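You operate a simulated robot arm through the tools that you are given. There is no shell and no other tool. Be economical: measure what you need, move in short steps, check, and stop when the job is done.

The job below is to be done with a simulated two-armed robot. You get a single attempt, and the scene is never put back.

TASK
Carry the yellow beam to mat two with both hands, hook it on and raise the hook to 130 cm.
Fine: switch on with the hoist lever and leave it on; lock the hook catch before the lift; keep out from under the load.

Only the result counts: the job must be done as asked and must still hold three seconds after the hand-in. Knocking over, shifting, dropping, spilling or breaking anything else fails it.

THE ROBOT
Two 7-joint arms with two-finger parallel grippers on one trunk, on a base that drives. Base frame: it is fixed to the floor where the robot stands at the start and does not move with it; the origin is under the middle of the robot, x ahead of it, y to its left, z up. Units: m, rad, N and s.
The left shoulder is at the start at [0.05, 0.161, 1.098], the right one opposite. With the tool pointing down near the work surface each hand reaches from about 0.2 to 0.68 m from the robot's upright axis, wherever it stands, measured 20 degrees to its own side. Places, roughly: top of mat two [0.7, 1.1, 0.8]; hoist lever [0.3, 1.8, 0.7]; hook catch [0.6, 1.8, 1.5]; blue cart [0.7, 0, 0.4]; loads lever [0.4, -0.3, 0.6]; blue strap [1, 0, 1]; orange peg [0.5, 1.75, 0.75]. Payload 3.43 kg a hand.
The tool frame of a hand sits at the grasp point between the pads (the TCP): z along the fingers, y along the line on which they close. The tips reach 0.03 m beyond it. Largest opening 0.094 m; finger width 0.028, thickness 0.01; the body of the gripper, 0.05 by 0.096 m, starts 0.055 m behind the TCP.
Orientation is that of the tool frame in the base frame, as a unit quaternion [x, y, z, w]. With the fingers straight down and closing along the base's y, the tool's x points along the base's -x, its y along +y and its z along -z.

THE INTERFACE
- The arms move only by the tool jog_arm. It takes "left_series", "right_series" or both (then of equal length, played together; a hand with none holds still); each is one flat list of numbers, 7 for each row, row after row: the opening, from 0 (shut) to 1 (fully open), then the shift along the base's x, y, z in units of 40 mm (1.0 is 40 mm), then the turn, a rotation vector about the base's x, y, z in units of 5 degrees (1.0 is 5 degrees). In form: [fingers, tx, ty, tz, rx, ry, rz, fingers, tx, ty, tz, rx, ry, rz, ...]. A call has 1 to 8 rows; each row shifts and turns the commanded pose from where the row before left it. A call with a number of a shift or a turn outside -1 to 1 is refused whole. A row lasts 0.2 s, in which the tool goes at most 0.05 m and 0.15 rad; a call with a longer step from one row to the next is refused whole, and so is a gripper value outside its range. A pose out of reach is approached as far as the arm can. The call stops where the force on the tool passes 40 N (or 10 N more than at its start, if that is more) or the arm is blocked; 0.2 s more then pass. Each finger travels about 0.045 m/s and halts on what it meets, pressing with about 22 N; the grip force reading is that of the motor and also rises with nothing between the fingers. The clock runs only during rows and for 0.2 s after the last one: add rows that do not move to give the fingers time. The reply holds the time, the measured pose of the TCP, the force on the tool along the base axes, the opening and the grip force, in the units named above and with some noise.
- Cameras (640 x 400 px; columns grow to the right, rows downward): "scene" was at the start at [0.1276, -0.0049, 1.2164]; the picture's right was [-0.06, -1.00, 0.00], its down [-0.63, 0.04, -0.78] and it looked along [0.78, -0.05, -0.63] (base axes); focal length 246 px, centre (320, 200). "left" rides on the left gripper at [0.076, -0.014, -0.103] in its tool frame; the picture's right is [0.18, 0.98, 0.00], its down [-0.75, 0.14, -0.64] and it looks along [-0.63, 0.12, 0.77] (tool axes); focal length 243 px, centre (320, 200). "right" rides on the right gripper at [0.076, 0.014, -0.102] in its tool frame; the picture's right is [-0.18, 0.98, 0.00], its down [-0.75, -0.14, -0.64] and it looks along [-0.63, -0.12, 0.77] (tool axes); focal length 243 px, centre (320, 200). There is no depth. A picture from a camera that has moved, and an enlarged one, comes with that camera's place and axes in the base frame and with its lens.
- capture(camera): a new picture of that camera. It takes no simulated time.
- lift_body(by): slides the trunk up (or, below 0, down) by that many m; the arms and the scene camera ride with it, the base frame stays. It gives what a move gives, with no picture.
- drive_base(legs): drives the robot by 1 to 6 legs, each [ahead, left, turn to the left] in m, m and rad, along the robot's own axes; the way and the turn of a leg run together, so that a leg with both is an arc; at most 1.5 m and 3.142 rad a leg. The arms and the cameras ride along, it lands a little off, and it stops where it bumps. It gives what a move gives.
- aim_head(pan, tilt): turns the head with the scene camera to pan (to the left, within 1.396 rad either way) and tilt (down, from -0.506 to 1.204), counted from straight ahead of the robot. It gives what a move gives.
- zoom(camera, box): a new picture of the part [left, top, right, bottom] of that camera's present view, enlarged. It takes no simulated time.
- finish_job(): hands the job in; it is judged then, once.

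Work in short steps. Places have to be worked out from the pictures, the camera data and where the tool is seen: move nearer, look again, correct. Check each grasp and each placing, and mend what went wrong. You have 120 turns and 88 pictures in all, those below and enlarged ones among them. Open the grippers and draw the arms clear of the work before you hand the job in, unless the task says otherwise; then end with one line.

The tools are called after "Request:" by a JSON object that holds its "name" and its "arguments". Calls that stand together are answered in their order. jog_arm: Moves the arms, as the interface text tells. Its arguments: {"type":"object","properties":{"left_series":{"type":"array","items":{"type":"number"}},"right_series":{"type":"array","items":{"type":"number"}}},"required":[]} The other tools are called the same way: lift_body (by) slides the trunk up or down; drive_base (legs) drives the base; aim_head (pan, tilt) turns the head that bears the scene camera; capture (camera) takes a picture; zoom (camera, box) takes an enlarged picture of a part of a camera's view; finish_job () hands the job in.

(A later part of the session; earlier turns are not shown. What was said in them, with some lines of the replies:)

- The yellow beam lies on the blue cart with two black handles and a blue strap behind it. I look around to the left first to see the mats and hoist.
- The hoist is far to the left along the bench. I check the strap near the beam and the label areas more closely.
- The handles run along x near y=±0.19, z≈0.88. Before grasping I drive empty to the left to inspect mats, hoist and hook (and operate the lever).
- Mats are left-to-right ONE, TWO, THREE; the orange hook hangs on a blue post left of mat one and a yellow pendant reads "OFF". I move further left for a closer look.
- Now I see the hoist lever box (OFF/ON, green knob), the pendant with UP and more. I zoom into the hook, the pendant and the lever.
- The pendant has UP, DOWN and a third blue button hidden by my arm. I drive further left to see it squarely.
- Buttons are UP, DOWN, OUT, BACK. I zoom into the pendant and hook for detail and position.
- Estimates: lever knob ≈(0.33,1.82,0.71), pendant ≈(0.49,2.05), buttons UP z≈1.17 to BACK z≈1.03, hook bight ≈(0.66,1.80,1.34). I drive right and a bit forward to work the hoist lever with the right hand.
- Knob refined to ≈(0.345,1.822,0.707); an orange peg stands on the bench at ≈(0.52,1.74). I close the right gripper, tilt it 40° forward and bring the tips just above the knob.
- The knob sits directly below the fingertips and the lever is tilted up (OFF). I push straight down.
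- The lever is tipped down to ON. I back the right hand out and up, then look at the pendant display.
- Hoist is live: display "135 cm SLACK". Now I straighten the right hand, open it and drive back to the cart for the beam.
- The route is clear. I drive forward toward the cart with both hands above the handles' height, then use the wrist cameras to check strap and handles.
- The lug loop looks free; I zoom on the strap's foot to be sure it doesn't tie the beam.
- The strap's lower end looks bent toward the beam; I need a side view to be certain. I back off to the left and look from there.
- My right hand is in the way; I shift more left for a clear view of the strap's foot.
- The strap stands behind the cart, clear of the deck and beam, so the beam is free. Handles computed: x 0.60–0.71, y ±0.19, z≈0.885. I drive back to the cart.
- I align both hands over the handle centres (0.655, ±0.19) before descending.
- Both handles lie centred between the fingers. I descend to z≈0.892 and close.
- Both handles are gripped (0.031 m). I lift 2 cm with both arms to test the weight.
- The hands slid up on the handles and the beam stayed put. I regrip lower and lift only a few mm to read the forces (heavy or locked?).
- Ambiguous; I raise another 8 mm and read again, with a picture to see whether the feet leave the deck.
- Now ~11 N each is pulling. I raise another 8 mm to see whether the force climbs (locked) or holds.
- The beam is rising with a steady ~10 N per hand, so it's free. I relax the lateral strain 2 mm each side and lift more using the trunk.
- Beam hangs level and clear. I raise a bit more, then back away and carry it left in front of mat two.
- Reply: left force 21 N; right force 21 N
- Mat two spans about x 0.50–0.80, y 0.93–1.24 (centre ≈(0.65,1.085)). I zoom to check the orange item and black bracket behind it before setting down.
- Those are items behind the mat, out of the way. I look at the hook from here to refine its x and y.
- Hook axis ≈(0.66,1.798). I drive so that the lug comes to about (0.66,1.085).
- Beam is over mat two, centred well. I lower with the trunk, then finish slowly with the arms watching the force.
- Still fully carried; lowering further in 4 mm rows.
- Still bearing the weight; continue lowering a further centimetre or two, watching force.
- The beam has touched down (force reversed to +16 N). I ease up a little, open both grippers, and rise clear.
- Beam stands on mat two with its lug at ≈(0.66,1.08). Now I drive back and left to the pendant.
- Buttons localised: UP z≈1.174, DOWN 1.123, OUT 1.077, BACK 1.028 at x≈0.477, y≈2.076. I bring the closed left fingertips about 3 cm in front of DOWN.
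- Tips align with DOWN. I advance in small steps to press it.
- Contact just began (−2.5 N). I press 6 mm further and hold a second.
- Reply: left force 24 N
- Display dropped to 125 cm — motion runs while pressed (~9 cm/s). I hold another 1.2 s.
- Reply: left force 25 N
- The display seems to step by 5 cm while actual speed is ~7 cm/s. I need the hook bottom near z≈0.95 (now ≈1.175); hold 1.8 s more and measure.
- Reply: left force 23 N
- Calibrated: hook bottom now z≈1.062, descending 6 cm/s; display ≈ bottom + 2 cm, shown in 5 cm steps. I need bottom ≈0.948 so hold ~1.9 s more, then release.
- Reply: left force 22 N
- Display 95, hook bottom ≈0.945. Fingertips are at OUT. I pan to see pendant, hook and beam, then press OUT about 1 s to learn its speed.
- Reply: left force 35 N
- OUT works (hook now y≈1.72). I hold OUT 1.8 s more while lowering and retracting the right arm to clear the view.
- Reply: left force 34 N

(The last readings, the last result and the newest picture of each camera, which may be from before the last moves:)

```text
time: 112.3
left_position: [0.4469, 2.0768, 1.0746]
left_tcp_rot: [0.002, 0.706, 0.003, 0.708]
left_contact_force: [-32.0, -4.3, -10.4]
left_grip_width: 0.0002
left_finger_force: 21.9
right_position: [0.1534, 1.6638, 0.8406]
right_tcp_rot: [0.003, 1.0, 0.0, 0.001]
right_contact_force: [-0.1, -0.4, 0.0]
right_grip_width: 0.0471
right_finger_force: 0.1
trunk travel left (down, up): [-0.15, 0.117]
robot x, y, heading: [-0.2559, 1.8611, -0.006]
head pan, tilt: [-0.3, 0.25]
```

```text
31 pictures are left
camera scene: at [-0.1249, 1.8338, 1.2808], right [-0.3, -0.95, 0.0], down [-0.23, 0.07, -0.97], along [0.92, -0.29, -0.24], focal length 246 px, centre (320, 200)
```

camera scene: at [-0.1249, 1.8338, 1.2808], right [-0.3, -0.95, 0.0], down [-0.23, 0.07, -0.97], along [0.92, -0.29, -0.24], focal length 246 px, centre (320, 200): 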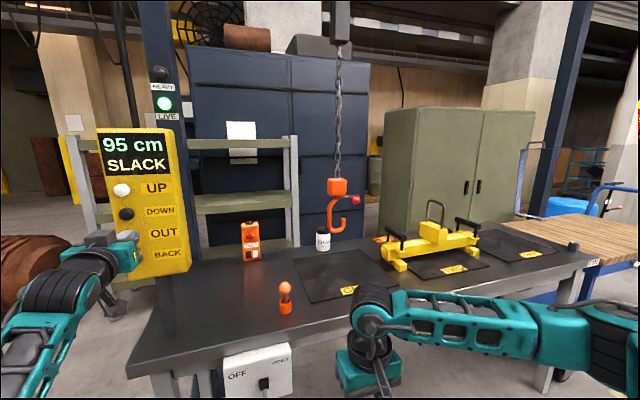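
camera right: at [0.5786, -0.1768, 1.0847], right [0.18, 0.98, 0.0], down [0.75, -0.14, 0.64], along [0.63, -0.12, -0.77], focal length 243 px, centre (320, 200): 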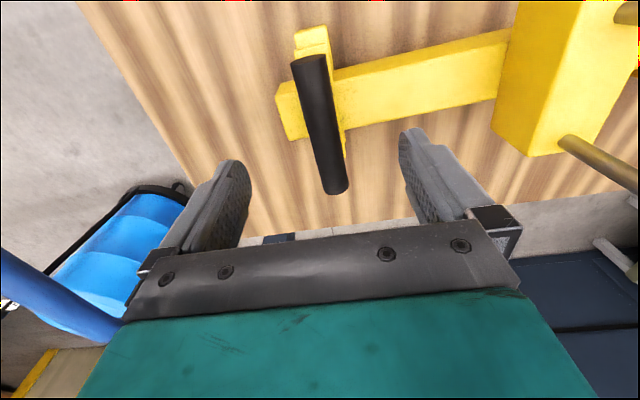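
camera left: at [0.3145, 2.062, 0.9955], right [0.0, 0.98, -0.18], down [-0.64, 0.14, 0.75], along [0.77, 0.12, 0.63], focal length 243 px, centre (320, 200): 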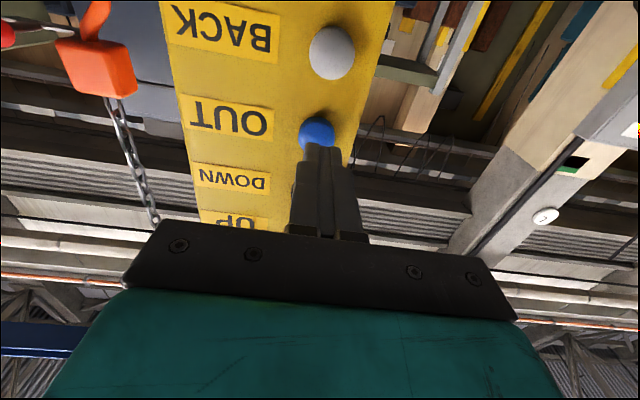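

View is clear: hook at y≈1.52 moving ≈0.108 m/s, lug at y≈1.085. I hold OUT another 1.8 s.

Request:
{"name": "jog_arm", "arguments": {"left_series": [0, 0, 0, 0, 0, 0, 0, 0, 0, 0, 0, 0, 0, 0, 0, 0, 0, 0, 0, 0, 0, 0, 0, 0, 0, 0, 0, 0, 0, 0, 0, 0, 0, 0, 0, 0, 0, 0, 0, 0, 0, 0, 0, 0, 0, 0, 0, 0, 0, 0, 0, 0, 0, 0, 0, 0]}}

Request:
{"name": "zoom", "arguments": {"camera": "scene", "box": [310, 130, 510, 290]}}

```text
time: 114.2
left_position: [0.4464, 2.0769, 1.0752]
left_tcp_rot: [0.001, 0.706, 0.003, 0.709]
left_contact_force: [-30.3, -0.3, -5.6]
left_grip_width: 0.0001
left_finger_force: 22.8
right_position: [0.1527, 1.6639, 0.8414]
right_tcp_rot: [0.004, 1.0, -0.001, 0.001]
right_contact_force: [0.7, 0.2, -0.3]
right_grip_width: 0.047
right_finger_force: 0.0
trunk travel left (down, up): [-0.15, 0.117]
robot x, y, heading: [-0.2493, 1.8614, -0.008]
head pan, tilt: [-0.3, 0.25]
```

```text
2.50 times, centred on (410, 210) of scene
camera zoom: at [-0.1252, 1.8342, 1.2809], right [-0.3, -0.95, 0.0], down [-0.23, 0.07, -0.97], along [0.92, -0.29, -0.24], focal length 614 px, centre (95, 175)
```

zoom: 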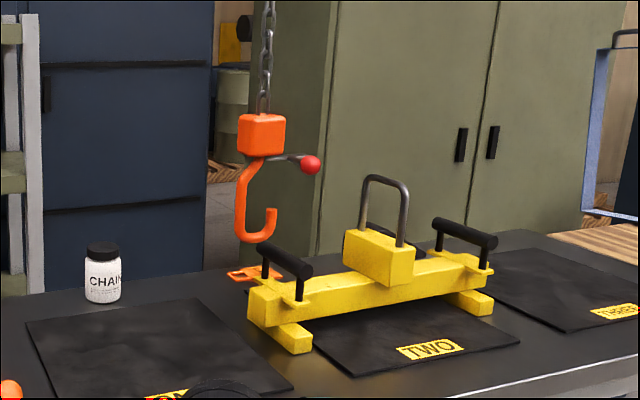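

Hook y≈1.325, bottom ≈0.946 passing just above the left handle, tip z≈1.0 below the loop's top. I hold OUT 1.4 s more, to y≈1.17.

Request:
{"name": "jog_arm", "arguments": {"left_series": [0, 0, 0, 0, 0, 0, 0, 0, 0, 0, 0, 0, 0, 0, 0, 0, 0, 0, 0, 0, 0, 0, 0, 0, 0, 0, 0, 0, 0, 0, 0, 0, 0, 0, 0, 0, 0, 0, 0, 0, 0, 0]}}

Request:
{"name": "zoom", "arguments": {"camera": "scene", "box": [360, 140, 500, 260]}}

```text
time: 115.5
left_position: [0.4473, 2.0766, 1.0742]
left_tcp_rot: [0.002, 0.706, 0.002, 0.709]
left_contact_force: [-28.6, 1.7, -1.4]
left_grip_width: 0.0
left_finger_force: 22.4
right_position: [0.153, 1.6636, 0.8415]
right_tcp_rot: [0.005, 1.0, 0.0, 0.0]
right_contact_force: [0.8, -0.4, -0.3]
right_grip_width: 0.0468
right_finger_force: 0.1
trunk travel left (down, up): [-0.15, 0.117]
robot x, y, heading: [-0.2572, 1.8584, -0.01]
head pan, tilt: [-0.3, 0.25]
```

```text
3.33 times, centred on (430, 200) of scene
camera zoom: at [-0.1255, 1.8344, 1.2809], right [-0.3, -0.95, 0.0], down [-0.23, 0.07, -0.97], along [0.92, -0.29, -0.24], focal length 819 px, centre (-47, 200)
```

zoom: 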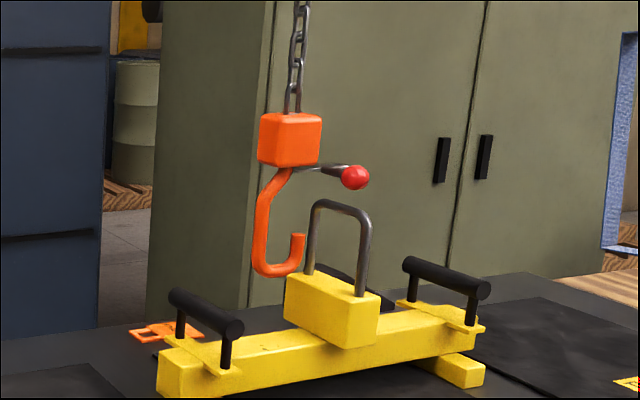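

Prediction matches (hook y≈1.172, tip inside loop's height). I hold OUT ~0.75 s more and release.

Request:
{"name": "jog_arm", "arguments": {"left_series": [0, 0, 0, 0, 0, 0, 0, 0, 0, 0, 0, 0, 0, 0, 0, 0, 0, 0, 0, 0, 0, 0, -0.15, 0, 0, 0, 0, 0, 0, -0.6, 0, 0, 0, 0, 0]}}

Request:
{"name": "zoom", "arguments": {"camera": "scene", "box": [360, 140, 500, 260]}}

```text
time: 116.8
left_position: [0.4196, 2.0746, 1.0741]
left_tcp_rot: [0.001, 0.707, 0.003, 0.707]
left_contact_force: [-0.1, -0.4, -0.4]
left_grip_width: 0.0
left_finger_force: 21.9
right_position: [0.1551, 1.6635, 0.8404]
right_tcp_rot: [0.004, 1.0, -0.001, 0.001]
right_contact_force: [-0.4, -0.5, -0.1]
right_grip_width: 0.0471
right_finger_force: 0.0
trunk travel left (down, up): [-0.15, 0.117]
robot x, y, heading: [-0.2563, 1.863, -0.011]
head pan, tilt: [-0.3, 0.25]
```

```text
3.33 times, centred on (430, 200) of scene
camera zoom: at [-0.1221, 1.8339, 1.2805], right [-0.3, -0.95, 0.0], down [-0.23, 0.07, -0.97], along [0.92, -0.29, -0.25], focal length 819 px, centre (-47, 200)
```

zoom: 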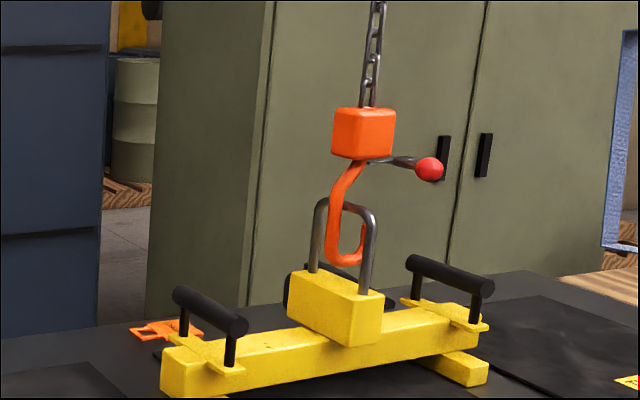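

The hook is through the lug. I enlarge to check the seating before raising a bit.

Request:
{"name": "zoom", "arguments": {"camera": "scene", "box": [420, 165, 470, 225]}}

```text
6.67 times, centred on (445, 195) of scene
camera zoom: at [-0.1221, 1.8339, 1.2805], right [-0.3, -0.95, 0.0], down [-0.23, 0.07, -0.97], along [0.92, -0.29, -0.25], focal length 1638 px, centre (-513, 233)
```

zoom: 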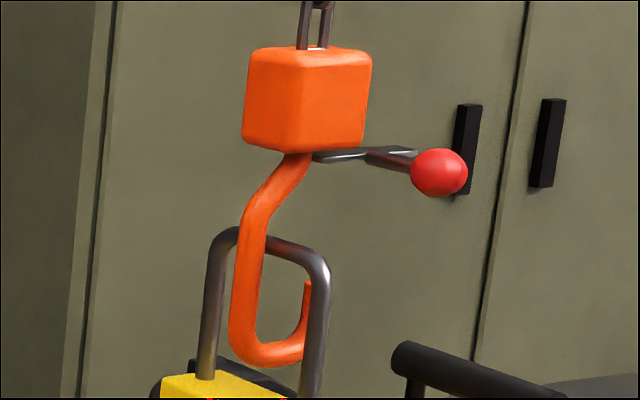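

The lug bar is between hook shank and tip but sits above tip level, where the catch tongue would swing. I move to UP and give it a short ~0.6 s press to seat the lug lower in the bight while still slack.

Request:
{"name": "jog_arm", "arguments": {"left_series": [0, 0, 0.0, 0.85, 0, 0, 0, 0, 0, 0, 0.8, 0, 0, 0, 0, 0, 0, 0.8, 0, 0, 0]}}

Request:
{"name": "capture", "arguments": {"camera": "left"}}

```text
time: 117.5
left_position: [0.4195, 2.0744, 1.1749]
left_tcp_rot: [0.003, 0.707, 0.001, 0.707]
left_contact_force: [0.4, 0.3, 0.2]
left_grip_width: 0.0
left_finger_force: 22.3
right_position: [0.1544, 1.6637, 0.8381]
right_tcp_rot: [0.004, 1.0, -0.001, -0.001]
right_contact_force: [0.4, 0.0, 0.0]
right_grip_width: 0.0471
right_finger_force: 0.1
trunk travel left (down, up): [-0.15, 0.117]
robot x, y, heading: [-0.2504, 1.8582, -0.002]
head pan, tilt: [-0.3, 0.25]
```

```text
26 pictures are left
camera left: at [0.3182, 2.06, 1.0977], right [0.0, 0.98, -0.18], down [-0.64, 0.14, 0.75], along [0.77, 0.12, 0.63], focal length 243 px, centre (320, 200)
```

left: 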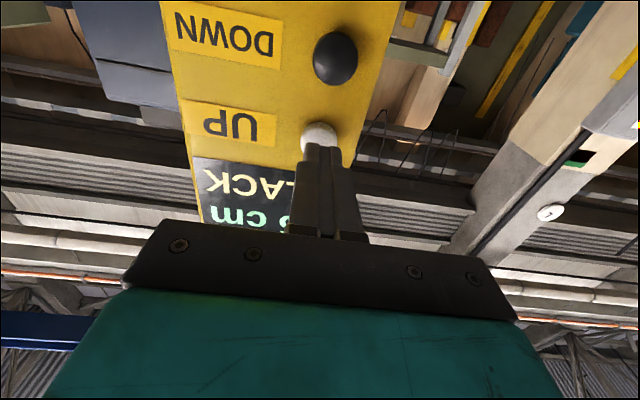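

Aligned on UP. Short press.

Request:
{"name": "jog_arm", "arguments": {"left_series": [0, 0.5, 0, -0.07, 0, 0, 0, 0, 0.27, 0, 0, 0, 0, 0, 0, 0, 0, 0, 0, 0, 0, 0, 0, 0, 0, 0, 0, 0, 0, -0.5, 0, 0, 0, 0, 0]}}

Request:
{"name": "zoom", "arguments": {"camera": "scene", "box": [420, 165, 470, 225]}}

```text
time: 118.8
left_position: [0.4307, 2.0739, 1.1716]
left_tcp_rot: [0.001, 0.706, 0.003, 0.708]
left_contact_force: [-0.1, 0.3, 0.1]
left_grip_width: 0.0
left_finger_force: 21.8
right_position: [0.1553, 1.6633, 0.8404]
right_tcp_rot: [0.004, 1.0, -0.001, 0.0]
right_contact_force: [0.1, 0.2, 0.0]
right_grip_width: 0.0471
right_finger_force: 0.1
trunk travel left (down, up): [-0.15, 0.117]
robot x, y, heading: [-0.2526, 1.8633, -0.011]
head pan, tilt: [-0.3, 0.25]
```

```text
6.67 times, centred on (445, 195) of scene
camera zoom: at [-0.1219, 1.834, 1.2807], right [-0.3, -0.95, 0.0], down [-0.23, 0.07, -0.97], along [0.92, -0.29, -0.25], focal length 1638 px, centre (-513, 233)
```

zoom: 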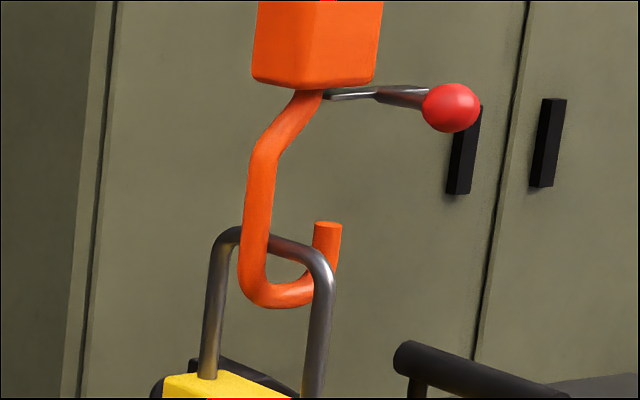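

The lug bar now lies in the bight below the tip. The catch knob is at ≈(0.604,1.022,1.114). I retract the left hand and raise/tilt the right hand (closed) before driving there.

Request:
{"name": "jog_arm", "arguments": {"left_series": [0, -0.65, 0, 0, 0, 0, 0, 0, -0.65, 0, 0, 0, 0, 0, 0, -0.65, 0, 0, 0, 0, 0, 0, -0.65, 0, 0, 0, 0, 0, 0, -0.65, 0, 0, 0, 0, 0, 0, -0.65, 0, 0, 0, 0, 0, 0, -0.65, 0, 0, 0, 0, 0, 0, -0.65, 0, 0, 0, 0, 0], "right_series": [0, 0, 0, 0.95, 0, -1, 0, 0, 0, 0, 0.95, 0, -1, 0, 0, 0, 0, 0.95, 0, -1, 0, 0, 0, 0, 0.95, 0, -1, 0, 0, 0, 0, 0.95, 0, -1, 0, 0, 0, 0, 0.95, 0, -1, 0, 0, 0, 0, 0.95, 0, -1, 0, 0, 0, 0, 0.95, 0, -1, 0]}}

Request:
{"name": "drive_base", "arguments": {"legs": [[0, -0.7, 0.008], [0.2, 0, 0]]}}

Request:
{"name": "aim_head", "arguments": {"pan": -0.1, "tilt": 0.3}}

Request:
{"name": "capture", "arguments": {"camera": "scene"}}

```text
time: 120.5
left_position: [0.2209, 2.0772, 1.1697]
left_tcp_rot: [0.002, 0.708, 0.002, 0.707]
left_contact_force: [-0.2, -0.1, -0.4]
left_grip_width: 0.0
left_finger_force: 22.2
right_position: [0.1485, 1.6635, 1.1424]
right_tcp_rot: [0.004, 0.94, 0.001, 0.342]
right_contact_force: [0.2, -0.2, -0.2]
right_grip_width: 0.0001
right_finger_force: 22.3
trunk travel left (down, up): [-0.15, 0.117]
robot x, y, heading: [-0.2563, 1.8616, -0.004]
head pan, tilt: [-0.3, 0.25]
```

```text
time: 125.6
left_position: [0.4178, 1.3805, 1.1701]
left_tcp_rot: [-0.004, 0.707, 0.007, 0.707]
left_contact_force: [0.7, 0.0, -0.4]
left_grip_width: 0.0
left_finger_force: 21.7
right_position: [0.3508, 0.9664, 1.1411]
right_tcp_rot: [-0.002, 0.94, 0.003, 0.341]
right_contact_force: [0.1, 1.2, -0.3]
right_grip_width: 0.0002
right_finger_force: 22.1
trunk travel left (down, up): [-0.15, 0.117]
robot x, y, heading: [-0.0555, 1.1595, 0.0]
head pan, tilt: [-0.3, 0.25]
```

```text
time: 126.3
left_position: [0.4185, 1.3808, 1.1703]
left_tcp_rot: [-0.003, 0.707, 0.007, 0.707]
left_contact_force: [0.2, 0.0, -0.5]
left_grip_width: 0.0002
left_finger_force: 22.1
right_position: [0.3496, 0.9658, 1.1419]
right_tcp_rot: [-0.001, 0.94, 0.002, 0.342]
right_contact_force: [0.3, -0.2, -1.3]
right_grip_width: 0.0
right_finger_force: 21.5
trunk travel left (down, up): [-0.15, 0.117]
robot x, y, heading: [-0.0562, 1.1602, 0.002]
head pan, tilt: [-0.099, 0.3]
```

```text
24 pictures are left
camera scene: at [0.0797, 1.152, 1.2757], right [-0.1, -1.0, 0.0], down [-0.29, 0.03, -0.96], along [0.95, -0.09, -0.3], focal length 246 px, centre (320, 200)
```

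scene: 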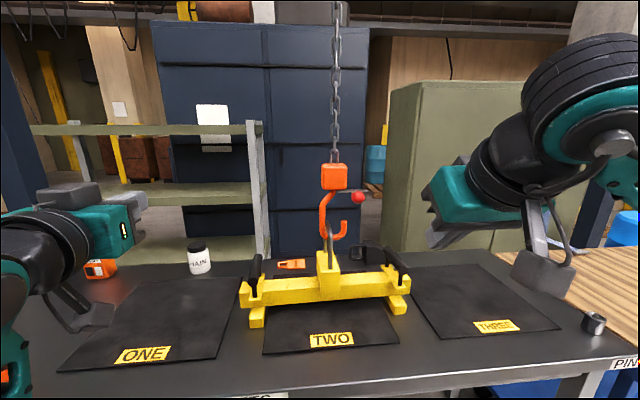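

I zoom on the hook and catch from here.

Request:
{"name": "zoom", "arguments": {"camera": "scene", "box": [300, 150, 385, 280]}}

Request:
{"name": "capture", "arguments": {"camera": "right"}}

```text
3.08 times, centred on (342, 215) of scene
camera zoom: at [0.0797, 1.152, 1.2757], right [-0.1, -1.0, 0.0], down [-0.29, 0.03, -0.96], along [0.95, -0.09, -0.3], focal length 756 px, centre (251, 154)
```

zoom: 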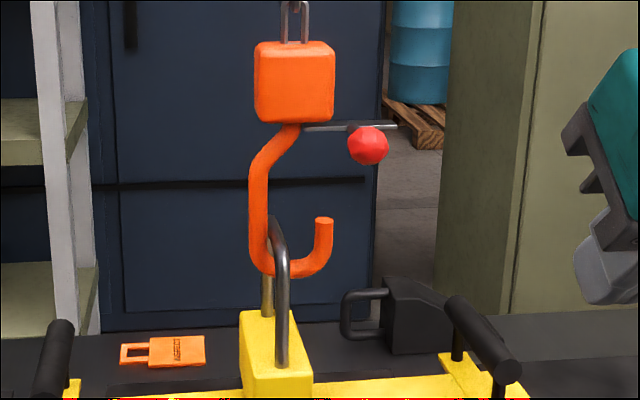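

```text
22 pictures are left
camera right: at [0.2256, 0.9801, 1.1714], right [0.14, 0.98, 0.12], down [0.17, -0.14, 0.98], along [0.98, -0.11, -0.18], focal length 243 px, centre (320, 200)
```

right: 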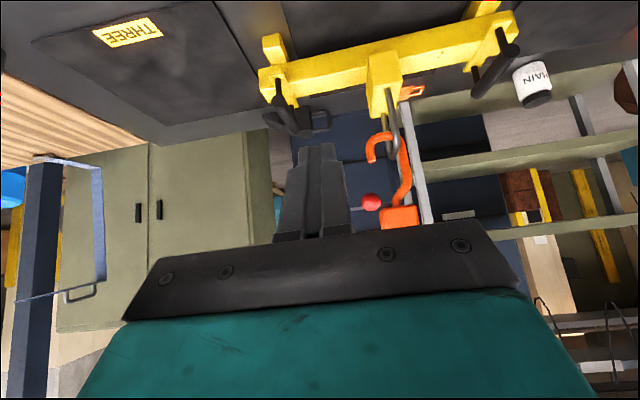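

The catch is a tongue hinged at the block's bottom, pointing −y, with the knob on it; it must swing down and toward the hook tip. I drive 8 cm closer and put the closed right fingertips just above the knob.

Request:
{"name": "drive_base", "arguments": {"legs": [[0.08, 0, 0]]}}

Request:
{"name": "jog_arm", "arguments": {"right_series": [0, 0.3, 0.25, 0.4, 0, 0, 0, 0, 0.7, 0.25, 0.3, 0, 0, 0, 0, 0.8, 0.25, 0.3, 0, 0, 0, 0, 0.8, 0.2, 0.0, 0, 0, 0, 0, 0.7, 0.1, 0, 0, 0, 0, 0, 0.7, 0, 0, 0, 0, 0]}}

Request:
{"name": "capture", "arguments": {"camera": "scene"}}

```text
time: 127.4
left_position: [0.497, 1.3798, 1.1691]
left_tcp_rot: [-0.002, 0.708, 0.007, 0.707]
left_contact_force: [-0.1, 0.7, 0.6]
left_grip_width: 0.0
left_finger_force: 21.6
right_position: [0.4298, 0.966, 1.1405]
right_tcp_rot: [0.0, 0.94, 0.002, 0.342]
right_contact_force: [0.8, 0.5, 0.6]
right_grip_width: 0.0003
right_finger_force: 22.0
trunk travel left (down, up): [-0.15, 0.117]
robot x, y, heading: [0.0236, 1.1583, 0.001]
head pan, tilt: [-0.099, 0.3]
```

```text
time: 128.8
left_position: [0.4966, 1.3794, 1.1695]
left_tcp_rot: [-0.002, 0.707, 0.005, 0.707]
left_contact_force: [0.3, 0.0, -1.1]
left_grip_width: 0.0
left_finger_force: 22.1
right_position: [0.5877, 1.0079, 1.1825]
right_tcp_rot: [-0.001, 0.94, 0.002, 0.341]
right_contact_force: [-0.6, -1.4, 0.0]
right_grip_width: 0.0001
right_finger_force: 21.8
trunk travel left (down, up): [-0.15, 0.117]
robot x, y, heading: [0.0212, 1.1584, 0.004]
head pan, tilt: [-0.099, 0.3]
```

```text
21 pictures are left
camera scene: at [0.1589, 1.1521, 1.2756], right [-0.1, -1.0, 0.0], down [-0.29, 0.03, -0.96], along [0.95, -0.09, -0.3], focal length 246 px, centre (320, 200)
```

scene: 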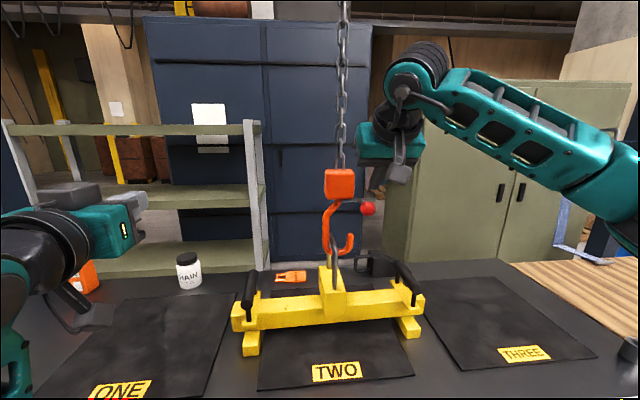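

Tips should be directly above the knob (z gap ~2.7 cm). I push down, first half of the swing.

Request:
{"name": "jog_arm", "arguments": {"right_series": [0, 0, 0, -0.69, 0, 0, 0, 0, 0, 0.05, -0.35, 0, 0, 0, 0, 0, 0.05, -0.33, 0, 0, 0]}}

Request:
{"name": "zoom", "arguments": {"camera": "scene", "box": [290, 140, 430, 280]}}

```text
time: 129.6
left_position: [0.4972, 1.38, 1.1699]
left_tcp_rot: [-0.003, 0.707, 0.006, 0.707]
left_contact_force: [0.1, -0.3, 0.8]
left_grip_width: 0.0
left_finger_force: 22.1
right_position: [0.5886, 1.0111, 1.1276]
right_tcp_rot: [-0.001, 0.939, 0.003, 0.343]
right_contact_force: [0.8, 1.1, 0.1]
right_grip_width: 0.0002
right_finger_force: 21.6
trunk travel left (down, up): [-0.15, 0.117]
robot x, y, heading: [0.0242, 1.1602, -0.001]
head pan, tilt: [-0.099, 0.3]
```

```text
2.86 times, centred on (360, 210) of scene
camera zoom: at [0.1587, 1.152, 1.2757], right [-0.1, -1.0, 0.0], down [-0.29, 0.03, -0.96], along [0.95, -0.09, -0.3], focal length 702 px, centre (206, 171)
```

zoom: 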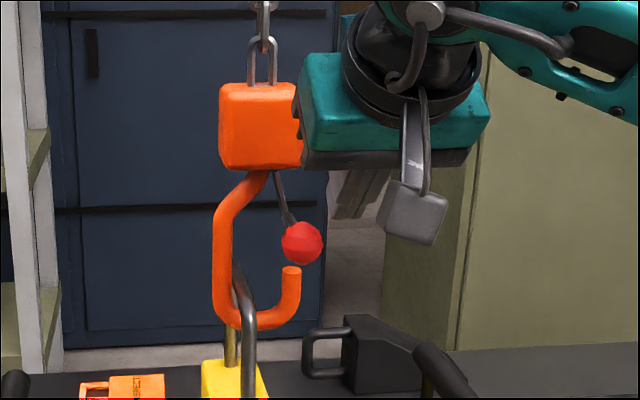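

The catch swung down to the hook tip. I back the right hand off and inspect.

Request:
{"name": "jog_arm", "arguments": {"right_series": [0, -0.6, -0.3, 0.3, 0, 0, 0, 0, -0.9, -0.4, 0.1, 0, 0, 0, 0, -1, -0.4, 0, 0, 0, 0, 0, -1, -0.3, 0, 0, 0, 0, 0, -0.7, 0, 0, 0, 0, 0]}}

Request:
{"name": "zoom", "arguments": {"camera": "scene", "box": [300, 160, 400, 280]}}

```text
time: 130.8
left_position: [0.4976, 1.3804, 1.1692]
left_tcp_rot: [-0.002, 0.707, 0.006, 0.707]
left_contact_force: [0.8, -0.5, 1.3]
left_grip_width: 0.0
left_finger_force: 21.4
right_position: [0.422, 0.9562, 1.1437]
right_tcp_rot: [-0.001, 0.94, 0.003, 0.342]
right_contact_force: [0.5, 1.1, 0.5]
right_grip_width: 0.0001
right_finger_force: 22.2
trunk travel left (down, up): [-0.15, 0.117]
robot x, y, heading: [0.0269, 1.1592, 0.001]
head pan, tilt: [-0.099, 0.3]
```

```text
3.33 times, centred on (350, 220) of scene
camera zoom: at [0.1586, 1.1521, 1.2757], right [-0.1, -1.0, 0.0], down [-0.29, 0.03, -0.96], along [0.95, -0.09, -0.3], focal length 819 px, centre (220, 133)
```

zoom: 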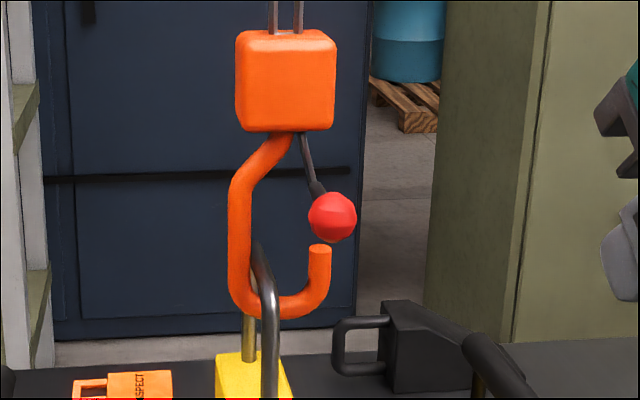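

The lever stopped exactly where my finger left it, so it might not be fully home. I come back beside the knob (−y side) and push it gently toward the hook while watching the force.

Request:
{"name": "jog_arm", "arguments": {"right_series": [0, 0.8, 0.2, -0.1, 0, 0, 0, 0, 1, 0.3, -0.1, 0, 0, 0, 0, 1, 0.3, -0.1, 0, 0, 0, 0, 0.9, 0.3, -0.2, 0, 0, 0, 0, 0.5, 0.1, -0.35, 0, 0, 0]}}

Request:
{"name": "jog_arm", "arguments": {"right_series": [0, 0, 0.1, -0.05, 0, 0, 0, 0, 0, 0.1, -0.05, 0, 0, 0, 0, 0, 0.1, -0.05, 0, 0, 0, 0, 0, 0.1, -0.05, 0, 0, 0]}}

Request:
{"name": "zoom", "arguments": {"camera": "scene", "box": [290, 140, 430, 280]}}

```text
time: 132.0
left_position: [0.4965, 1.3795, 1.1689]
left_tcp_rot: [-0.002, 0.707, 0.006, 0.707]
left_contact_force: [0.0, 0.9, 0.4]
left_grip_width: 0.0001
left_finger_force: 22.0
right_position: [0.5903, 1.0037, 1.107]
right_tcp_rot: [-0.001, 0.94, 0.003, 0.341]
right_contact_force: [0.1, -0.7, 0.4]
right_grip_width: 0.0001
right_finger_force: 22.0
trunk travel left (down, up): [-0.15, 0.117]
robot x, y, heading: [0.0226, 1.1568, -0.002]
head pan, tilt: [-0.099, 0.3]
```

```text
time: 133.0
left_position: [0.4963, 1.3789, 1.1705]
left_tcp_rot: [-0.001, 0.707, 0.007, 0.707]
left_contact_force: [0.7, 0.5, -0.2]
left_grip_width: 0.0
left_finger_force: 22.3
right_position: [0.5885, 1.0182, 1.1013]
right_tcp_rot: [0.001, 0.939, 0.002, 0.344]
right_contact_force: [-1.6, -8.7, 4.1]
right_grip_width: 0.0
right_finger_force: 21.7
trunk travel left (down, up): [-0.15, 0.117]
robot x, y, heading: [0.0264, 1.1605, 0.002]
head pan, tilt: [-0.099, 0.3]
```

```text
2.86 times, centred on (360, 210) of scene
camera zoom: at [0.1581, 1.1509, 1.2758], right [-0.1, -1.0, 0.0], down [-0.29, 0.03, -0.96], along [0.95, -0.09, -0.3], focal length 702 px, centre (206, 171)
```

zoom: 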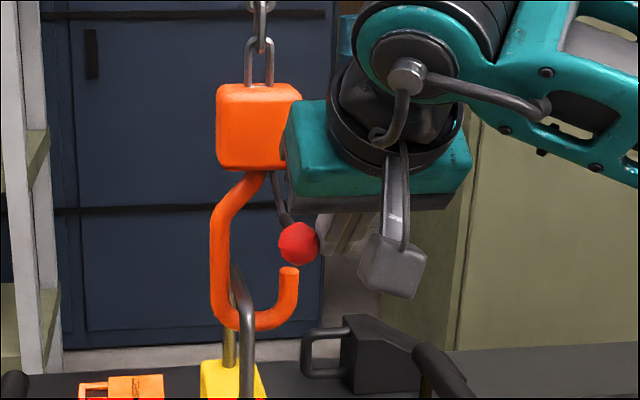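

Knob didn't move relative to the hook and force rose: the catch is at its stop, closed. I withdraw the right hand and drive back to the pendant.

Request:
{"name": "jog_arm", "arguments": {"right_series": [0, -0.2, -0.6, 0.1, 0, 0, 0, 0, -0.9, -0.5, 0.1, 0, 0, 0, 0, -1, -0.3, 0.1, 0, 0, 0, 0, -1, 0, 0, 0, 0, 0, 0, -1, 0, 0, 0, 0, 0, 0, -0.9, 0, 0, 0, 0, 0]}}

Request:
{"name": "drive_base", "arguments": {"legs": [[-0.28, 0, 0], [0, 0.7, 0]]}}

Request:
{"name": "aim_head", "arguments": {"pan": -0.3, "tilt": 0.25}}

Request:
{"name": "capture", "arguments": {"camera": "scene"}}

```text
time: 134.4
left_position: [0.4977, 1.3797, 1.1694]
left_tcp_rot: [-0.003, 0.707, 0.006, 0.707]
left_contact_force: [0.2, 0.1, 0.4]
left_grip_width: 0.0
left_finger_force: 21.9
right_position: [0.3894, 0.9626, 1.1117]
right_tcp_rot: [-0.001, 0.94, 0.002, 0.342]
right_contact_force: [0.2, 0.5, 0.8]
right_grip_width: 0.0001
right_finger_force: 21.9
trunk travel left (down, up): [-0.15, 0.117]
robot x, y, heading: [0.0242, 1.1593, 0.002]
head pan, tilt: [-0.099, 0.3]
```

```text
time: 139.8
left_position: [0.2106, 2.0881, 1.1702]
left_tcp_rot: [-0.005, 0.707, 0.009, 0.707]
left_contact_force: [-0.2, -0.1, 0.3]
left_grip_width: 0.0
left_finger_force: 21.3
right_position: [0.1053, 1.6713, 1.113]
right_tcp_rot: [-0.004, 0.94, 0.004, 0.341]
right_contact_force: [0.4, 0.3, -0.1]
right_grip_width: 0.0
right_finger_force: 22.1
trunk travel left (down, up): [-0.15, 0.117]
robot x, y, heading: [-0.262, 1.8624, 0.01]
head pan, tilt: [-0.099, 0.3]
```

```text
time: 140.5
left_position: [0.2095, 2.0868, 1.1693]
left_tcp_rot: [-0.004, 0.707, 0.009, 0.707]
left_contact_force: [-0.6, 0.3, -0.4]
left_grip_width: 0.0
left_finger_force: 22.3
right_position: [0.1055, 1.6716, 1.1115]
right_tcp_rot: [-0.004, 0.94, 0.003, 0.342]
right_contact_force: [1.0, 0.3, -0.9]
right_grip_width: 0.0001
right_finger_force: 21.8
trunk travel left (down, up): [-0.15, 0.117]
robot x, y, heading: [-0.2611, 1.8649, 0.007]
head pan, tilt: [-0.3, 0.25]
```

```text
17 pictures are left
camera scene: at [-0.1301, 1.8396, 1.2804], right [-0.29, -0.96, 0.0], down [-0.24, 0.07, -0.97], along [0.93, -0.28, -0.25], focal length 246 px, centre (320, 200)
```

scene: 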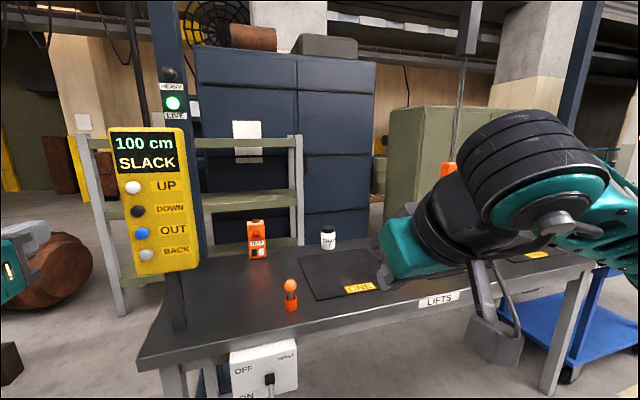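

Display 100 cm SLACK. I bring the left fingertips in front of UP and lower the right arm out of the view.

Request:
{"name": "jog_arm", "arguments": {"left_series": [0, 0.9, -0.05, 0, 0, 0, 0, 0, 0.9, -0.05, 0, 0, 0, 0, 0, 0.9, -0.05, 0, 0, 0, 0, 0, 0.9, -0.05, 0.05, 0, 0, 0, 0, 0.9, -0.05, 0, 0, 0, 0, 0, 0.85, -0.05, 0, 0, 0, 0], "right_series": [0, 0, 0, -0.95, 0, 0.9, 0, 0, 0, 0, -0.95, 0, 0.9, 0, 0, 0, 0, -0.95, 0, 0.9, 0, 0, 0, 0, -0.95, 0, 0.9, 0, 0, 0, 0, -0.95, 0, 0.9, 0, 0, 0, 0, -0.95, 0, 0.9, 0]}}

Request:
{"name": "capture", "arguments": {"camera": "left"}}

Request:
{"name": "zoom", "arguments": {"camera": "scene", "box": [100, 80, 500, 330]}}

```text
time: 141.9
left_position: [0.4227, 2.0759, 1.1697]
left_tcp_rot: [-0.005, 0.708, 0.01, 0.706]
left_contact_force: [-0.9, 0.2, 0.1]
left_grip_width: 0.0001
left_finger_force: 22.1
right_position: [0.1069, 1.6706, 0.883]
right_tcp_rot: [-0.004, 0.994, 0.005, 0.112]
right_contact_force: [-0.4, -0.3, 0.7]
right_grip_width: 0.0
right_finger_force: 21.8
trunk travel left (down, up): [-0.15, 0.117]
robot x, y, heading: [-0.2626, 1.8688, 0.014]
head pan, tilt: [-0.3, 0.25]
```

```text
16 pictures are left
camera left: at [0.3216, 2.0595, 1.0924], right [-0.02, 0.98, -0.18], down [-0.64, 0.12, 0.76], along [0.77, 0.13, 0.63], focal length 243 px, centre (320, 200)
```

left: 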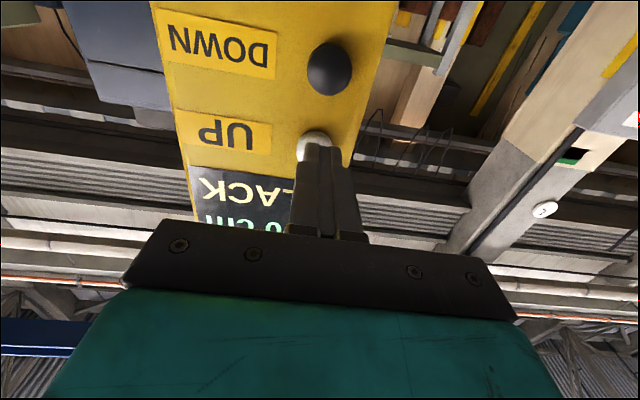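

```text
1.60 times, centred on (300, 205) of scene
camera zoom: at [-0.1298, 1.8394, 1.2804], right [-0.29, -0.96, 0.0], down [-0.24, 0.07, -0.97], along [0.93, -0.28, -0.25], focal length 393 px, centre (352, 192)
```

zoom: 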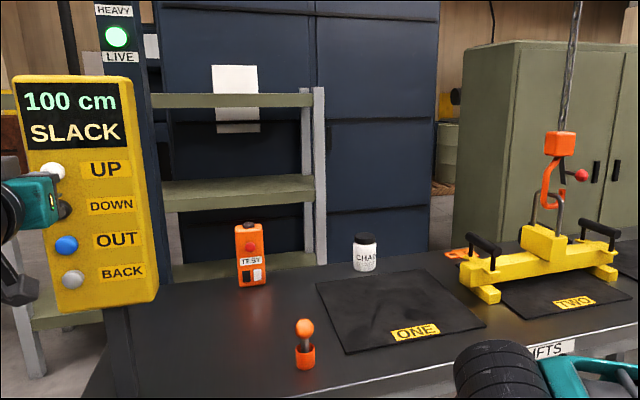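

Knob sits low at the tip (catch closed). I press UP for about a second and check as the load comes on.

Request:
{"name": "jog_arm", "arguments": {"left_series": [0, 0.4, 0, 0.08, 0, 0, 0, 0, 0.27, 0, 0, 0, 0, 0, 0, 0, 0, 0, 0, 0, 0, 0, 0, 0, 0, 0, 0, 0, 0, 0, 0, 0, 0, 0, 0, 0, 0, 0, 0, 0, 0, 0]}}

Request:
{"name": "zoom", "arguments": {"camera": "scene", "box": [100, 80, 500, 330]}}

```text
time: 143.3
left_position: [0.4469, 2.0758, 1.1752]
left_tcp_rot: [-0.006, 0.707, 0.009, 0.707]
left_contact_force: [-32.6, -2.1, -14.2]
left_grip_width: 0.0001
left_finger_force: 22.2
right_position: [0.1033, 1.6708, 0.8848]
right_tcp_rot: [-0.003, 0.993, 0.004, 0.114]
right_contact_force: [0.3, 0.4, 0.0]
right_grip_width: 0.0
right_finger_force: 21.7
trunk travel left (down, up): [-0.15, 0.117]
robot x, y, heading: [-0.2624, 1.861, 0.012]
head pan, tilt: [-0.3, 0.25]
```

```text
1.60 times, centred on (300, 205) of scene
camera zoom: at [-0.1331, 1.8398, 1.2808], right [-0.29, -0.96, 0.0], down [-0.23, 0.07, -0.97], along [0.93, -0.28, -0.24], focal length 393 px, centre (352, 192)
```

zoom: 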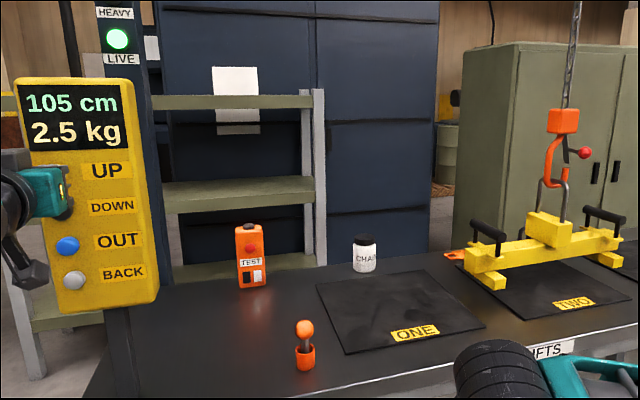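

Load is on: 2.5 kg at 105 cm, beam off the mat. I hold UP another 1.8 s.

Request:
{"name": "jog_arm", "arguments": {"left_series": [0, 0, 0, 0, 0, 0, 0, 0, 0, 0, 0, 0, 0, 0, 0, 0, 0, 0, 0, 0, 0, 0, 0, 0, 0, 0, 0, 0, 0, 0, 0, 0, 0, 0, 0, 0, 0, 0, 0, 0, 0, 0, 0, 0, 0, 0, 0, 0, 0, 0, 0, 0, 0, 0, 0, 0]}}

Request:
{"name": "zoom", "arguments": {"camera": "scene", "box": [100, 80, 500, 330]}}

```text
time: 145.1
left_position: [0.4474, 2.0771, 1.1759]
left_tcp_rot: [-0.005, 0.706, 0.01, 0.708]
left_contact_force: [-30.3, -0.3, -8.7]
left_grip_width: 0.0
left_finger_force: 21.7
right_position: [0.1035, 1.6701, 0.885]
right_tcp_rot: [-0.003, 0.993, 0.004, 0.114]
right_contact_force: [0.2, -0.2, 0.0]
right_grip_width: 0.0005
right_finger_force: 21.8
trunk travel left (down, up): [-0.15, 0.117]
robot x, y, heading: [-0.2598, 1.8645, 0.008]
head pan, tilt: [-0.3, 0.25]
```

```text
1.60 times, centred on (300, 205) of scene
camera zoom: at [-0.1333, 1.8397, 1.2808], right [-0.29, -0.96, 0.0], down [-0.23, 0.07, -0.97], along [0.93, -0.28, -0.24], focal length 393 px, centre (352, 192)
```

zoom: 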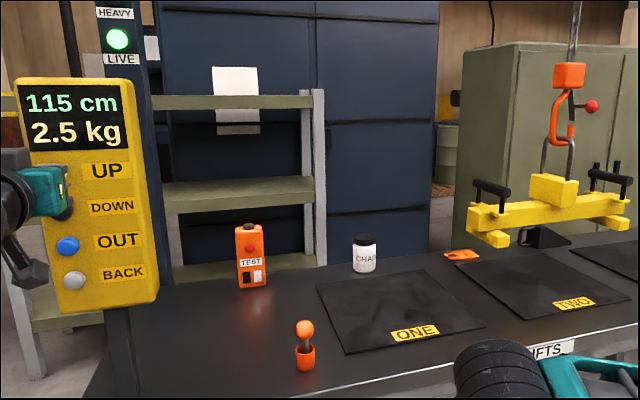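

Steady lift, 115 cm. Estimated true height ≈1.168; I hold UP 1.6 s more (to ≈1.26).

Request:
{"name": "jog_arm", "arguments": {"left_series": [0, 0, 0, 0, 0, 0, 0, 0, 0, 0, 0, 0, 0, 0, 0, 0, 0, 0, 0, 0, 0, 0, 0, 0, 0, 0, 0, 0, 0, 0, 0, 0, 0, 0, 0, 0, 0, 0, 0, 0, 0, 0, 0, 0, 0, 0, 0, 0, 0]}}

Request:
{"name": "zoom", "arguments": {"camera": "scene", "box": [100, 40, 500, 290]}}

```text
time: 146.7
left_position: [0.4472, 2.0771, 1.1762]
left_tcp_rot: [-0.004, 0.706, 0.009, 0.709]
left_contact_force: [-29.1, 0.1, -5.7]
left_grip_width: 0.0001
left_finger_force: 22.4
right_position: [0.1032, 1.6701, 0.8861]
right_tcp_rot: [-0.003, 0.993, 0.004, 0.114]
right_contact_force: [0.8, 0.4, -0.1]
right_grip_width: 0.0
right_finger_force: 22.1
trunk travel left (down, up): [-0.15, 0.117]
robot x, y, heading: [-0.2647, 1.8661, 0.014]
head pan, tilt: [-0.3, 0.25]
```

```text
1.60 times, centred on (300, 165) of scene
camera zoom: at [-0.1336, 1.8398, 1.2809], right [-0.29, -0.96, 0.0], down [-0.23, 0.07, -0.97], along [0.93, -0.28, -0.24], focal length 393 px, centre (352, 256)
```

zoom: 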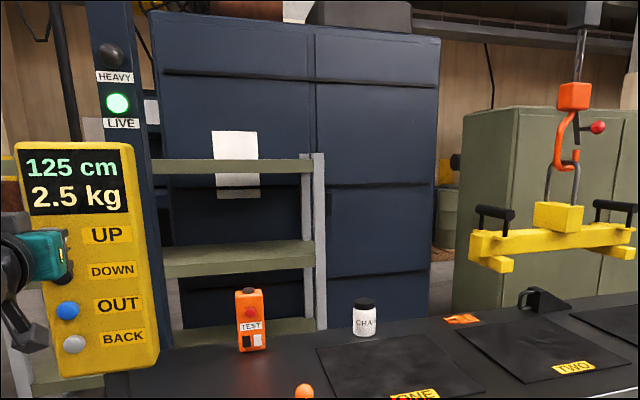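

125 cm displayed (est. 1.265). I hold 0.4 s more then release quickly, for ≈1.297.

Request:
{"name": "jog_arm", "arguments": {"left_series": [0, 0, 0, 0, 0, 0, 0, 0, 0, 0, 0, 0, 0, 0, 0, -0.6, 0, 0, 0, 0, 0, 0, -0.3, 0, 0, 0, 0, 0]}}

Request:
{"name": "zoom", "arguments": {"camera": "scene", "box": [100, 40, 500, 290]}}

```text
time: 147.7
left_position: [0.4162, 2.0762, 1.1746]
left_tcp_rot: [-0.005, 0.708, 0.009, 0.707]
left_contact_force: [0.6, -0.3, 0.1]
left_grip_width: 0.0
left_finger_force: 21.8
right_position: [0.1071, 1.6699, 0.8837]
right_tcp_rot: [-0.003, 0.994, 0.004, 0.112]
right_contact_force: [0.7, 0.2, -0.3]
right_grip_width: 0.0002
right_finger_force: 22.0
trunk travel left (down, up): [-0.15, 0.117]
robot x, y, heading: [-0.2646, 1.8672, 0.013]
head pan, tilt: [-0.3, 0.25]
```

```text
1.60 times, centred on (300, 165) of scene
camera zoom: at [-0.1297, 1.8395, 1.2804], right [-0.29, -0.96, 0.0], down [-0.24, 0.07, -0.97], along [0.93, -0.28, -0.25], focal length 393 px, centre (352, 256)
```

zoom: 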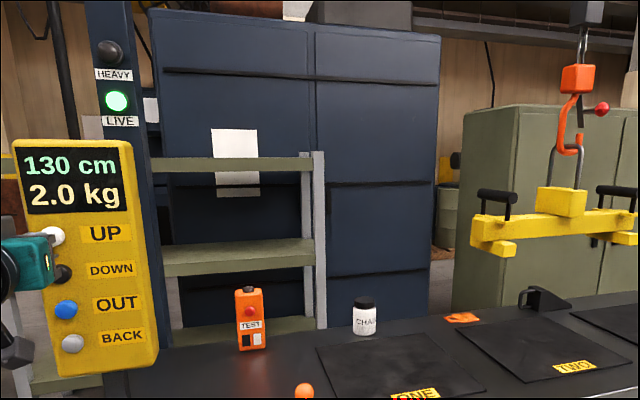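

130 cm displayed, load held, LIVE lit. I retract the left hand, open both grippers, and check the hook and load closely.

Request:
{"name": "jog_arm", "arguments": {"left_series": [0, -0.9, 0, 0, 0, 0, 0, 0, -0.9, 0, 0, 0, 0, 0, 0, -0.9, 0, 0, 0, 0, 0, 0.3, -0.9, 0, 0, 0, 0, 0, 0.6, -0.5, 0, 0, 0, 0, 0, 1, 0, 0, 0, 0, 0, 0, 1, 0, 0, 0, 0, 0, 0, 1, 0, 0, 0, 0, 0, 0], "right_series": [0, 0, 0, 0, 0, 0, 0, 0.3, 0, 0, 0, 0, 0, 0, 0.6, 0, 0, 0, 0, 0, 0, 1, 0, 0, 0, 0, 0, 0, 1, 0, 0, 0, 0, 0, 0, 1, 0, 0, 0, 0, 0, 0, 1, 0, 0, 0, 0, 0, 0, 1, 0, 0, 0, 0, 0, 0]}}

Request:
{"name": "zoom", "arguments": {"camera": "scene", "box": [390, 60, 510, 200]}}

Request:
{"name": "capture", "arguments": {"camera": "scene"}}

```text
time: 149.5
left_position: [0.2493, 2.0764, 1.1752]
left_tcp_rot: [-0.005, 0.707, 0.009, 0.707]
left_contact_force: [0.2, 0.1, -0.1]
left_grip_width: 0.0939
left_finger_force: 0.1
right_position: [0.1061, 1.6695, 0.8833]
right_tcp_rot: [-0.002, 0.994, 0.005, 0.113]
right_contact_force: [0.9, 0.1, 0.8]
right_grip_width: 0.0941
right_finger_force: 0.0
trunk travel left (down, up): [-0.15, 0.117]
robot x, y, heading: [-0.2615, 1.8684, 0.015]
head pan, tilt: [-0.3, 0.25]
```

```text
2.86 times, centred on (450, 130) of scene
camera zoom: at [-0.1301, 1.8395, 1.2804], right [-0.29, -0.96, 0.0], down [-0.24, 0.07, -0.97], along [0.93, -0.28, -0.25], focal length 702 px, centre (-51, 400)
```

zoom: 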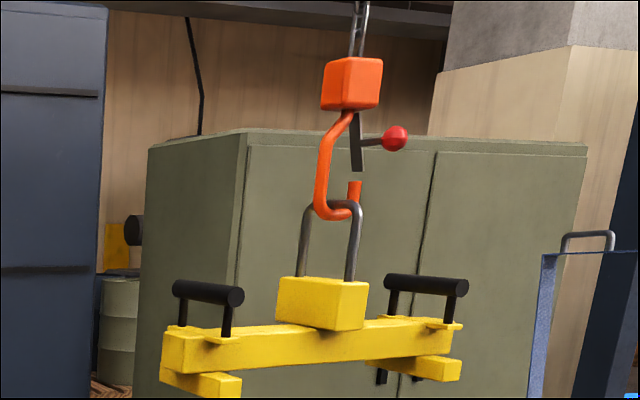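

```text
9 pictures are left
camera scene: at [-0.1301, 1.8395, 1.2804], right [-0.29, -0.96, 0.0], down [-0.24, 0.07, -0.97], along [0.93, -0.28, -0.25], focal length 246 px, centre (320, 200)
```

scene: 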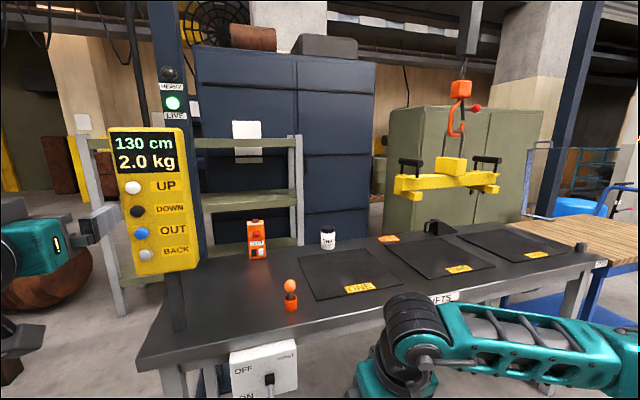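

The beam hangs from the closed hook above mat two, the display reads 130 cm, the hoist is live and both arms are clear with grippers open. I hand in.

Request:
{"name": "finish_job", "arguments": {}}

```text
The job is handed in.
```

The yellow beam was carried to mat two with both hands and now hangs above it on the hook, with the display reading 130 cm. The catch was closed before the lift, the hoist is still on, and the arms were kept out from under the load. I judged the hook's height from the display, which reads in 5 cm steps, and put it at about 129–130 cm.
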